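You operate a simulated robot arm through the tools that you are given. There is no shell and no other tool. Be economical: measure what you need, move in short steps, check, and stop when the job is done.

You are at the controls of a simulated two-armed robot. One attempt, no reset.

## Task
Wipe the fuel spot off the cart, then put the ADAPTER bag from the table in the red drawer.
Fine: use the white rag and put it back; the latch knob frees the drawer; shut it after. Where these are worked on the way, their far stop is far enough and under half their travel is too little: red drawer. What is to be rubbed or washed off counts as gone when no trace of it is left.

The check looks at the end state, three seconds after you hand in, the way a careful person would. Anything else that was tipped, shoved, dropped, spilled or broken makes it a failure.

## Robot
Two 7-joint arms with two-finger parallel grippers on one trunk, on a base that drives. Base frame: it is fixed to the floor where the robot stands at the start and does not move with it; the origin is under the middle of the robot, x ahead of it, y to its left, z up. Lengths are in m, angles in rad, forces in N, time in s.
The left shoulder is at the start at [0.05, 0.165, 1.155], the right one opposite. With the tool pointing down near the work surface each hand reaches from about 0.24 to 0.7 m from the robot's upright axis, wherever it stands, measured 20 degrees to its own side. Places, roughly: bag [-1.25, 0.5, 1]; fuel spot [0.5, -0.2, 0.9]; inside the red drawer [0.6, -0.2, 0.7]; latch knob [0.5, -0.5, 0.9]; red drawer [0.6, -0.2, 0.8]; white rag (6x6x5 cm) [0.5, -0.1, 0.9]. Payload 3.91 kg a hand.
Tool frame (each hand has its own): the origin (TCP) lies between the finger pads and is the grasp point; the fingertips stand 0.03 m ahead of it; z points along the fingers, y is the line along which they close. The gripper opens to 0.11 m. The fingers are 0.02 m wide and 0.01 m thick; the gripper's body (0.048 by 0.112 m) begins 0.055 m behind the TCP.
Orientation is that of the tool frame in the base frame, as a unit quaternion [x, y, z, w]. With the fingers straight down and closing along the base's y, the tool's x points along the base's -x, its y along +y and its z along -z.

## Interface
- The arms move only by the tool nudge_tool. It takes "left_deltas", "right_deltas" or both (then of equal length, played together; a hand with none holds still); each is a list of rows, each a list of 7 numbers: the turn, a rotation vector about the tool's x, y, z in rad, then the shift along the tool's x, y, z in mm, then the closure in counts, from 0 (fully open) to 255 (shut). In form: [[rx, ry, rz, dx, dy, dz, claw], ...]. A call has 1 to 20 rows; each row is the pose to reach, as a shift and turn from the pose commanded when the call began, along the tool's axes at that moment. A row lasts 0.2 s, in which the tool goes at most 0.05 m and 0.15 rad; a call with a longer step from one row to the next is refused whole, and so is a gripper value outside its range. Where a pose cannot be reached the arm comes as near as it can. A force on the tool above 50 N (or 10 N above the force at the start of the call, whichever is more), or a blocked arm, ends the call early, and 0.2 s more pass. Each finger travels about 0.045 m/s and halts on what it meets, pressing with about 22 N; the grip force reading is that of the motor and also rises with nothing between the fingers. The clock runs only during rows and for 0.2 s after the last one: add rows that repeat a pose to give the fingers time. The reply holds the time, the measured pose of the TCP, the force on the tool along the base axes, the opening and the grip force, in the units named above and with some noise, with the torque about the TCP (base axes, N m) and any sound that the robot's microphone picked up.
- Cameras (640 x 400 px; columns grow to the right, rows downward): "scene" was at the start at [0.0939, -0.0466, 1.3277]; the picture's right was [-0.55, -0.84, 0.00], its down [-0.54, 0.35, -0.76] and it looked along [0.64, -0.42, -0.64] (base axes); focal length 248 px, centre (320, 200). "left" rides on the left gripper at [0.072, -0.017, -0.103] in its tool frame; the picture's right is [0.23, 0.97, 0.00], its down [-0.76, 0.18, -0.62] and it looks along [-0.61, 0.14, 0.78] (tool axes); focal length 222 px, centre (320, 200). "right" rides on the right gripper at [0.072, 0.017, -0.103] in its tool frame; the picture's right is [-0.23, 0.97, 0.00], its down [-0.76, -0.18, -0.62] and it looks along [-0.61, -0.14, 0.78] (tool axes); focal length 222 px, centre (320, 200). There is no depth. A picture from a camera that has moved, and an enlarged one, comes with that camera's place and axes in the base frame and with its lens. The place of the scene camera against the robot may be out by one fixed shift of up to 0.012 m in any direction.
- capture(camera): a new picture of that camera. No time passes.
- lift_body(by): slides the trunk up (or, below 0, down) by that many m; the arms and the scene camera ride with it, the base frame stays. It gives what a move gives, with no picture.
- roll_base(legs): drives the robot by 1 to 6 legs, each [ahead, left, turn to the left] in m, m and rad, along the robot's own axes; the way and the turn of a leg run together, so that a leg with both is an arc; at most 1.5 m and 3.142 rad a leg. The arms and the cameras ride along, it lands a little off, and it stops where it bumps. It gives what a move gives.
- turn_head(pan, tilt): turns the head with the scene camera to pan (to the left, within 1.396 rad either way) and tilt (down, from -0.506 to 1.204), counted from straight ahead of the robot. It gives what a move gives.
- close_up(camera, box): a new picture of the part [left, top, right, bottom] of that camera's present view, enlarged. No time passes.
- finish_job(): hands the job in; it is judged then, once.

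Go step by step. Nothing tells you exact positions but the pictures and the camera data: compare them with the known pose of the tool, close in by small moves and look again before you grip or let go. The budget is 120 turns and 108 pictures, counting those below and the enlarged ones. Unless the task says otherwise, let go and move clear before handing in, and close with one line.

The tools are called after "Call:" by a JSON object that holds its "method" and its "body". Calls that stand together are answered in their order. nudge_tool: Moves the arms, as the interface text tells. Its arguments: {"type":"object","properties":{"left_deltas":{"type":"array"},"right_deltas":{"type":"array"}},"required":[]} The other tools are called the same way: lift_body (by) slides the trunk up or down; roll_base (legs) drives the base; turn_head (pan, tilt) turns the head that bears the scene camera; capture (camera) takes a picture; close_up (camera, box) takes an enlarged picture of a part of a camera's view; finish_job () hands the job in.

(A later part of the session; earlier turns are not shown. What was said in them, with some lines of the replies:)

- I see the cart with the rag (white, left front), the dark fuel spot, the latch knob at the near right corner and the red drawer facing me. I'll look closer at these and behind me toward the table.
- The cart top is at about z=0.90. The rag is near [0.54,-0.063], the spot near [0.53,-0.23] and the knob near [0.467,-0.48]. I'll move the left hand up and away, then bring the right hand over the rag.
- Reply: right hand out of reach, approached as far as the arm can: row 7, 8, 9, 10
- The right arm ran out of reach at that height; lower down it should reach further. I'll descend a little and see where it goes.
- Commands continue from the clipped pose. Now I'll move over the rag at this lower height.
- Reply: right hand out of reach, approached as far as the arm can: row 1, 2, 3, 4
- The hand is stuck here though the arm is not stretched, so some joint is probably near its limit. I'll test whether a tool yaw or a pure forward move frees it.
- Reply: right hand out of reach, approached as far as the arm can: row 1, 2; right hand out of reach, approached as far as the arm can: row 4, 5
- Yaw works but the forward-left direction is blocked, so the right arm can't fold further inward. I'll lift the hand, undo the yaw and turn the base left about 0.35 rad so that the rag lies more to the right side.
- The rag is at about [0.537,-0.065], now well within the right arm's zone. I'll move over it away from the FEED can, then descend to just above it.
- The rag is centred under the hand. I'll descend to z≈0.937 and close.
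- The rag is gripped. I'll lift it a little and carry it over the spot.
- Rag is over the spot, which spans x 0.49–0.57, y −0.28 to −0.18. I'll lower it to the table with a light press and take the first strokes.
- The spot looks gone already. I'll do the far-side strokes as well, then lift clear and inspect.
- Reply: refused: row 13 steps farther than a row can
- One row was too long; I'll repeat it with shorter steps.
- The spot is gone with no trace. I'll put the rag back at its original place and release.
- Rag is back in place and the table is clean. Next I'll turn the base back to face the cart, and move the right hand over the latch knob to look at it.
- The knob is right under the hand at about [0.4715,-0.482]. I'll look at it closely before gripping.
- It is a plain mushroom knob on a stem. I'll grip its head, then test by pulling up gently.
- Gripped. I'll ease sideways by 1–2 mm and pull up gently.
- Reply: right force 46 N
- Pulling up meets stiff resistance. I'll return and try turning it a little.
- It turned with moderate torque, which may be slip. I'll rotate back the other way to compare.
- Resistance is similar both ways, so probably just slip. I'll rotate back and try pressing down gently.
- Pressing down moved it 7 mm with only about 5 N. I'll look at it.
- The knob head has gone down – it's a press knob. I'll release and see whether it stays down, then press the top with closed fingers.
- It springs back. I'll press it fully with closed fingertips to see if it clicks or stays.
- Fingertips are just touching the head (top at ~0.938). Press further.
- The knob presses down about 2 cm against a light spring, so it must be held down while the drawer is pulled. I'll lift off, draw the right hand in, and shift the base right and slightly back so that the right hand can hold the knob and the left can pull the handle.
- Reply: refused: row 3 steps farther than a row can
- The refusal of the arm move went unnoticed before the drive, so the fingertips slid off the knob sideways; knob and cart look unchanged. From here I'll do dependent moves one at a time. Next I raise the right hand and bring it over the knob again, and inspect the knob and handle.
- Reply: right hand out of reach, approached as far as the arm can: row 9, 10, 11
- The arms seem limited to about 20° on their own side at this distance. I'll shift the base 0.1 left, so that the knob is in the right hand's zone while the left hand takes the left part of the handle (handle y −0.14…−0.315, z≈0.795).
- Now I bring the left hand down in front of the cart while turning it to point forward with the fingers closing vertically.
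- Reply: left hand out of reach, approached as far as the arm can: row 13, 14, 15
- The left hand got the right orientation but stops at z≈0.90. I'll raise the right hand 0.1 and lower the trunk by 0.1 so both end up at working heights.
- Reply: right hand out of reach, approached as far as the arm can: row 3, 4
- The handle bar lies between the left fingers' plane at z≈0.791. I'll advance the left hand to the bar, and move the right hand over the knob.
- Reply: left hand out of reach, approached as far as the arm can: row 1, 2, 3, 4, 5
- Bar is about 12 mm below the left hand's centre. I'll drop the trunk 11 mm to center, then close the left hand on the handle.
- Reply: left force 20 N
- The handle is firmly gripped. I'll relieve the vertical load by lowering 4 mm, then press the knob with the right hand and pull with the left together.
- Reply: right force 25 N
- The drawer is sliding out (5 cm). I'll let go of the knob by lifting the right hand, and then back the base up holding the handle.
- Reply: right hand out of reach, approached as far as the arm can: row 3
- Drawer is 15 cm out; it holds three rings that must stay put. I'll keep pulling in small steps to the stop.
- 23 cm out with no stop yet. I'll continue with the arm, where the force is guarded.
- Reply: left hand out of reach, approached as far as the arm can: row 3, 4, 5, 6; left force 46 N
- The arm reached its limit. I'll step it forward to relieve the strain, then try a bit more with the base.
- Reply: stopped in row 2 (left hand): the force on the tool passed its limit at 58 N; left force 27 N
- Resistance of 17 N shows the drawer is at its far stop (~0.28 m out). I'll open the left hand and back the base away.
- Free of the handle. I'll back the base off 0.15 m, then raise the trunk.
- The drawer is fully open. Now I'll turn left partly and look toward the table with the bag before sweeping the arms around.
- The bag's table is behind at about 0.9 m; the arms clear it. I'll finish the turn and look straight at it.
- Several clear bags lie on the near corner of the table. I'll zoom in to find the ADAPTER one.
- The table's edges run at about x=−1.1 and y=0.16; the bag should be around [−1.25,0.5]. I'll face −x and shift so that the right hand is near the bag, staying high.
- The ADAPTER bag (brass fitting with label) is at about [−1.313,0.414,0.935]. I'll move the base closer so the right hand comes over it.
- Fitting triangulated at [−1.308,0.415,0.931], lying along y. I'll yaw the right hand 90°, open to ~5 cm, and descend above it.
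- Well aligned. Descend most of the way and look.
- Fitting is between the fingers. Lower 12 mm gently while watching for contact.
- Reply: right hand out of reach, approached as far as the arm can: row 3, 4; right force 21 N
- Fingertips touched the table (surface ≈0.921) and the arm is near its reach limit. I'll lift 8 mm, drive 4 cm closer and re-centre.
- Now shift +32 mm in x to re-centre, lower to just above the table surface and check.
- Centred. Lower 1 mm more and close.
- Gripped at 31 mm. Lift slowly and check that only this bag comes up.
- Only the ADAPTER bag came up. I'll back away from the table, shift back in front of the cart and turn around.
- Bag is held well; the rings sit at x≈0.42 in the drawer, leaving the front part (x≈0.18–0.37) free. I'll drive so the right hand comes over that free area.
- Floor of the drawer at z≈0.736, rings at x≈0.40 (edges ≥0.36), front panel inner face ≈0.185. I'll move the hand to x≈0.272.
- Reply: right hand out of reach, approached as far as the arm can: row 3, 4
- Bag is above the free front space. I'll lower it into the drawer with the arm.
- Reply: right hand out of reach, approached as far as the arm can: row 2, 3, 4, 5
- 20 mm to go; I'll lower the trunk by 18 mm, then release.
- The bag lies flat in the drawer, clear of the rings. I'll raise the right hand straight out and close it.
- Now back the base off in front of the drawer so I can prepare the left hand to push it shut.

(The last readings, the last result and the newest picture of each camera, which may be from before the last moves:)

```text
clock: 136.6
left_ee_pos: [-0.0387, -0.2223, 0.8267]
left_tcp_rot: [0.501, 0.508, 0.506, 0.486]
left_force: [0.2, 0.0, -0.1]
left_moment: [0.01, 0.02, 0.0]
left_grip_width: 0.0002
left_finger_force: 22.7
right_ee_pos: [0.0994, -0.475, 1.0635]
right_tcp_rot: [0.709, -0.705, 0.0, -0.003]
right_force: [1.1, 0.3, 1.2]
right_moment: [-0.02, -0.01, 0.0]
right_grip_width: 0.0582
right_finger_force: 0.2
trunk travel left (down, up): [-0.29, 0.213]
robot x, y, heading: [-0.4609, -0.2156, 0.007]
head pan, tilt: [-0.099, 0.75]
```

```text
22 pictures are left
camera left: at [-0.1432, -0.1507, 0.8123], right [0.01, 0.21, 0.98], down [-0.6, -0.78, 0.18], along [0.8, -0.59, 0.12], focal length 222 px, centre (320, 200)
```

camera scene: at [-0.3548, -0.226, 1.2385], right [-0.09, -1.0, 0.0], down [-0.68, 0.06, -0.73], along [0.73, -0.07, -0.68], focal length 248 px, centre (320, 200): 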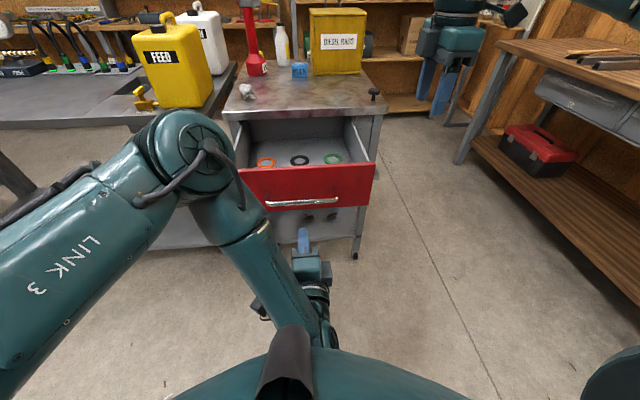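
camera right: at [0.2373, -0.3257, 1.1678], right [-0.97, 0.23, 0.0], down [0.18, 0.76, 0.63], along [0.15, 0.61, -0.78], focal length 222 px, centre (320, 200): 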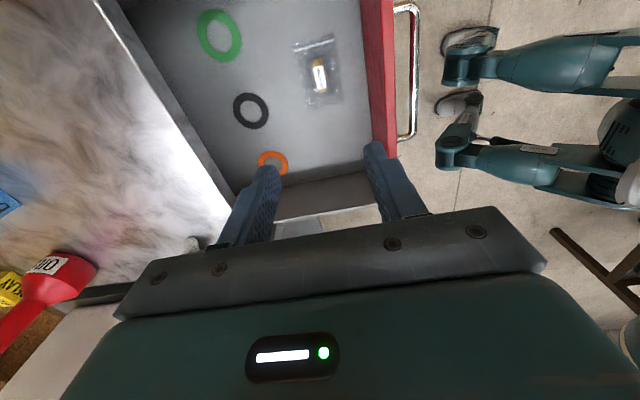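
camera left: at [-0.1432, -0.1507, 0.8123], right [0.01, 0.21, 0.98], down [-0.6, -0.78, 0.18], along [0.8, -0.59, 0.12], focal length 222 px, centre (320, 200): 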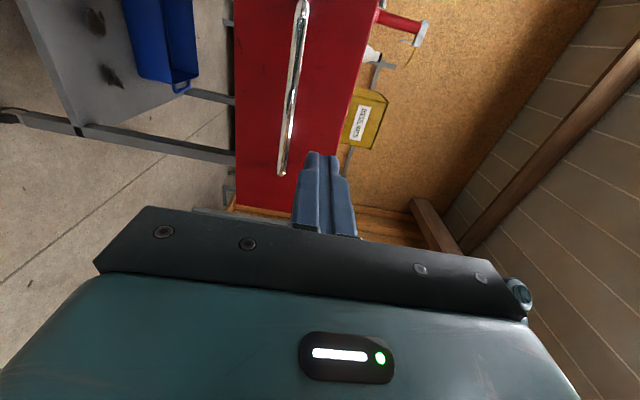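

Fingers are level with the panel above the handle. I'll drive forward to push the drawer most of the way, in steps.

Call:
{"method": "roll_base", "body": {"legs": [[0.22, 0, -0.005]]}}

Call:
{"method": "capture", "body": {"camera": "scene"}}

Call:
{"method": "capture", "body": {"camera": "left"}}

```text
clock: 138.3
left_ee_pos: [0.1814, -0.2241, 0.8262]
left_tcp_rot: [0.502, 0.507, 0.504, 0.487]
left_force: [0.2, -0.5, -0.9]
left_moment: [-0.01, 0.01, 0.04]
left_grip_width: 0.0
left_finger_force: 21.7
right_ee_pos: [0.3171, -0.4777, 1.0634]
right_tcp_rot: [-0.707, 0.707, 0.0, 0.003]
right_force: [0.2, 0.1, -0.6]
right_moment: [-0.03, 0.01, -0.01]
right_grip_width: 0.0585
right_finger_force: 0.1
trunk travel left (down, up): [-0.29, 0.213]
robot x, y, heading: [-0.24, -0.2154, 0.003]
head pan, tilt: [-0.099, 0.75]
```

```text
21 pictures are left
camera scene: at [-0.1353, -0.226, 1.2384], right [-0.1, -0.99, 0.0], down [-0.68, 0.07, -0.73], along [0.73, -0.07, -0.68], focal length 248 px, centre (320, 200)
```

scene: 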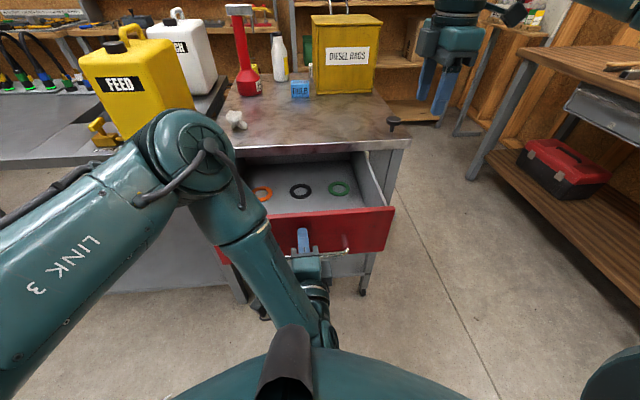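

```text
20 pictures are left
camera left: at [0.0766, -0.152, 0.8123], right [0.01, 0.22, 0.98], down [-0.6, -0.78, 0.18], along [0.8, -0.59, 0.12], focal length 222 px, centre (320, 200)
```

left: 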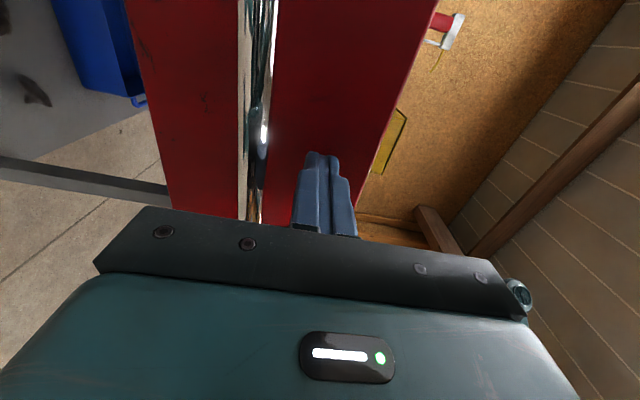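

The drawer is moving in. I'll drive another 0.13 m and finish with the arm.

Call:
{"method": "roll_base", "body": {"legs": [[0.13, 0, 0]]}}

Call:
{"method": "capture", "body": {"camera": "scene"}}

```text
clock: 139.6
left_ee_pos: [0.3109, -0.2228, 0.8251]
left_tcp_rot: [0.502, 0.508, 0.503, 0.487]
left_force: [0.6, -0.8, -0.5]
left_moment: [0.01, 0.01, 0.03]
left_grip_width: 0.0
left_finger_force: 22.1
right_ee_pos: [0.4479, -0.4776, 1.0639]
right_tcp_rot: [-0.707, 0.707, -0.001, 0.003]
right_force: [-0.1, -0.2, 0.6]
right_moment: [-0.01, 0.01, 0.02]
right_grip_width: 0.0582
right_finger_force: 0.0
trunk travel left (down, up): [-0.29, 0.213]
robot x, y, heading: [-0.1135, -0.2191, -0.001]
head pan, tilt: [-0.099, 0.75]
```

```text
19 pictures are left
camera scene: at [-0.005, -0.226, 1.2384], right [-0.1, -0.99, 0.0], down [-0.68, 0.07, -0.73], along [0.73, -0.07, -0.68], focal length 248 px, centre (320, 200)
```

scene: 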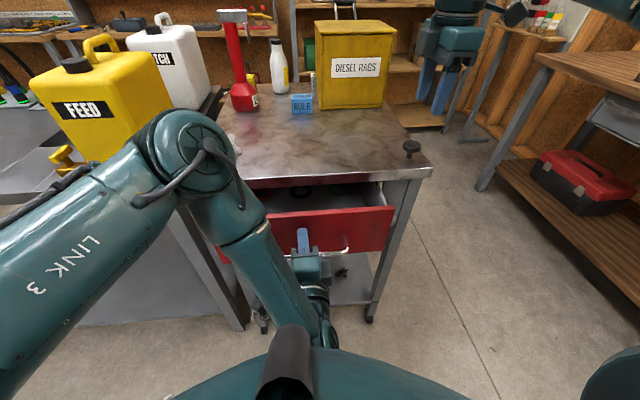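

About 9 cm to go. Push with the arm, force-guarded.

Call:
{"method": "nudge_tool", "body": {"left_deltas": [[0, 0, 0, 0, 0, 15, 255], [0, 0, 0, 0, 0, 30, 255], [0, 0, 0, 0, 0, 45, 255], [0, 0, 0, 0, 0, 60, 255], [0, 0, 0, 0, 0, 75, 255], [0, 0, 0, 0, 0, 90, 255], [0, 0, 0, 0, 0, 100, 255], [0, 0, 0, 0, 0, 100, 255]]}}

Call:
{"method": "capture", "body": {"camera": "scene"}}

```text
clock: 141.4
left_ee_pos: [0.4109, -0.2218, 0.8262]
left_tcp_rot: [0.501, 0.51, 0.505, 0.484]
left_force: [0.1, -0.6, -0.5]
left_moment: [0.0, 0.0, 0.0]
left_grip_width: 0.0
left_finger_force: 21.9
right_ee_pos: [0.4468, -0.477, 1.0642]
right_tcp_rot: [-0.707, 0.707, -0.001, 0.002]
right_force: [0.5, 0.3, -0.3]
right_moment: [0.01, 0.0, 0.0]
right_grip_width: 0.0583
right_finger_force: 0.1
trunk travel left (down, up): [-0.29, 0.213]
robot x, y, heading: [-0.1119, -0.2185, 0.003]
head pan, tilt: [-0.099, 0.75]
```

```text
18 pictures are left
camera scene: at [-0.0054, -0.2261, 1.2385], right [-0.1, -0.99, 0.0], down [-0.68, 0.07, -0.73], along [0.73, -0.07, -0.68], focal length 248 px, centre (320, 200)
```

scene: 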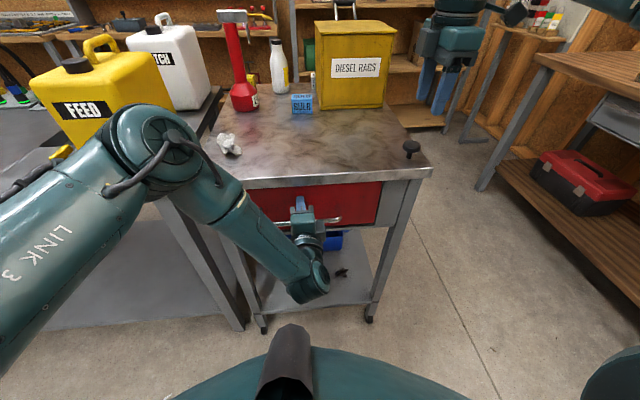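

Nearly shut with no resistance yet. Push on gently until it meets the stop.

Call:
{"method": "nudge_tool", "body": {"left_deltas": [[0, 0, 0, 0, 0, 5, 255], [0, 0, 0, 0, 0, 10, 255], [0, 0, 0, 0, 0, 15, 255], [0, 0, 0, 0, 0, 15, 255]]}}

Call:
{"method": "close_up", "body": {"camera": "scene", "box": [200, 130, 440, 280]}}

```text
clock: 142.0
left_ee_pos: [0.4111, -0.2223, 0.8261]
left_tcp_rot: [0.504, 0.511, 0.503, 0.482]
left_force: [-19.5, 6.4, 11.5]
left_moment: [-0.15, -0.45, 0.08]
left_grip_width: 0.0
left_finger_force: 22.6
left hand out of reach, approached as far as the arm can: row 1, 2, 3
right_ee_pos: [0.444, -0.4755, 1.0669]
right_tcp_rot: [0.707, -0.707, 0.001, -0.004]
right_force: [0.0, 0.0, 1.0]
right_moment: [0.03, 0.02, 0.0]
right_grip_width: 0.0581
right_finger_force: 0.1
trunk travel left (down, up): [-0.29, 0.213]
robot x, y, heading: [-0.116, -0.2154, 0.001]
head pan, tilt: [-0.099, 0.75]
stopped in row 3 (left hand): the force on the tool passed its limit at 57 N (the readings are from after the stop); the commanded pose is now the measured one
```

```text
2.67 times, centred on (320, 205) of scene
camera zoom: at [-0.0093, -0.225, 1.2391], right [-0.1, -1.0, 0.0], down [-0.68, 0.07, -0.73], along [0.73, -0.07, -0.68], focal length 662 px, centre (320, 187)
```

zoom: 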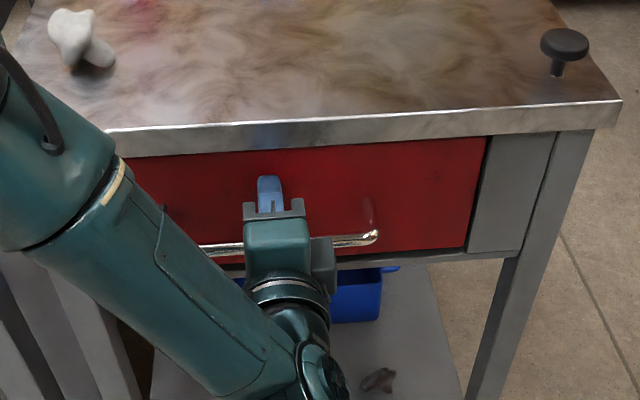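

The drawer hit its closed stop. I'll back away and verify everything.

Call:
{"method": "roll_base", "body": {"legs": [[-0.25, 0, 0]]}}

Call:
{"method": "capture", "body": {"camera": "scene"}}

Call:
{"method": "close_up", "body": {"camera": "scene", "box": [200, 60, 420, 198]}}

Call:
{"method": "capture", "body": {"camera": "left"}}

```text
clock: 143.8
left_ee_pos: [0.1641, -0.2232, 0.8233]
left_tcp_rot: [0.505, 0.512, 0.501, 0.482]
left_force: [-0.6, 0.1, 0.6]
left_moment: [0.02, 0.03, 0.02]
left_grip_width: 0.0001
left_finger_force: 22.0
right_ee_pos: [0.1961, -0.4764, 1.0631]
right_tcp_rot: [-0.707, 0.707, 0.0, 0.003]
right_force: [0.6, -0.2, 0.0]
right_moment: [-0.03, -0.02, 0.01]
right_grip_width: 0.0583
right_finger_force: 0.1
trunk travel left (down, up): [-0.29, 0.213]
robot x, y, heading: [-0.3612, -0.2161, 0.002]
head pan, tilt: [-0.099, 0.75]
```

```text
16 pictures are left
camera scene: at [-0.2566, -0.2259, 1.2386], right [-0.1, -1.0, 0.0], down [-0.68, 0.07, -0.73], along [0.73, -0.07, -0.68], focal length 248 px, centre (320, 200)
```

scene: 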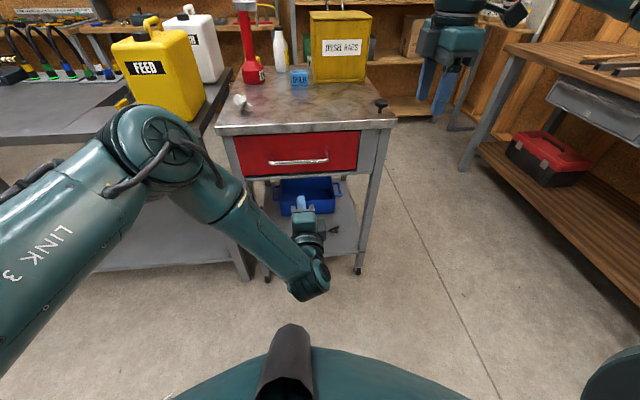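

```text
2.90 times, centred on (310, 129) of scene
camera zoom: at [-0.2566, -0.2259, 1.2386], right [-0.1, -1.0, 0.0], down [-0.68, 0.07, -0.73], along [0.73, -0.07, -0.68], focal length 720 px, centre (349, 406)
```

zoom: 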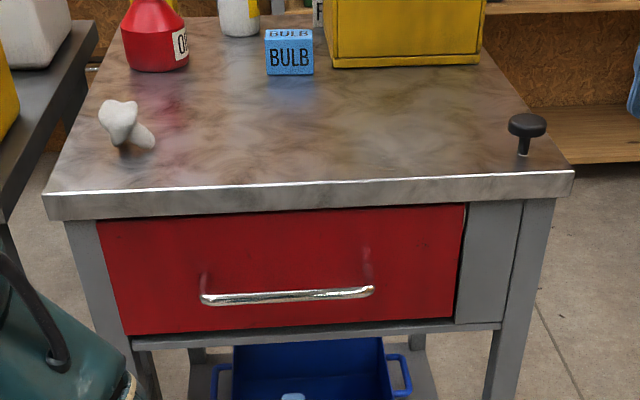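

```text
14 pictures are left
camera left: at [0.0585, -0.1525, 0.8117], right [0.03, 0.21, 0.98], down [-0.6, -0.78, 0.19], along [0.8, -0.59, 0.11], focal length 222 px, centre (320, 200)
```

left: 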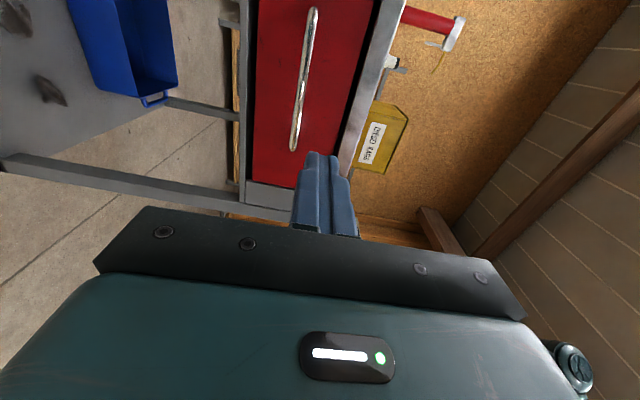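

The drawer is shut flush, the tabletop is clean, the rag is back in its place, and both hands are clear. I'm handing in.

Call:
{"method": "finish_job", "body": {}}

```text
The job is handed in.
```

The fuel spot is wiped off with no trace left and the white rag is back where it was. The ADAPTER bag is in the red drawer, and the drawer is shut. Early on, my closed fingertips slid sideways off the pressed latch knob when the base moved. The knob and cart looked unchanged afterwards, and the latch still worked.
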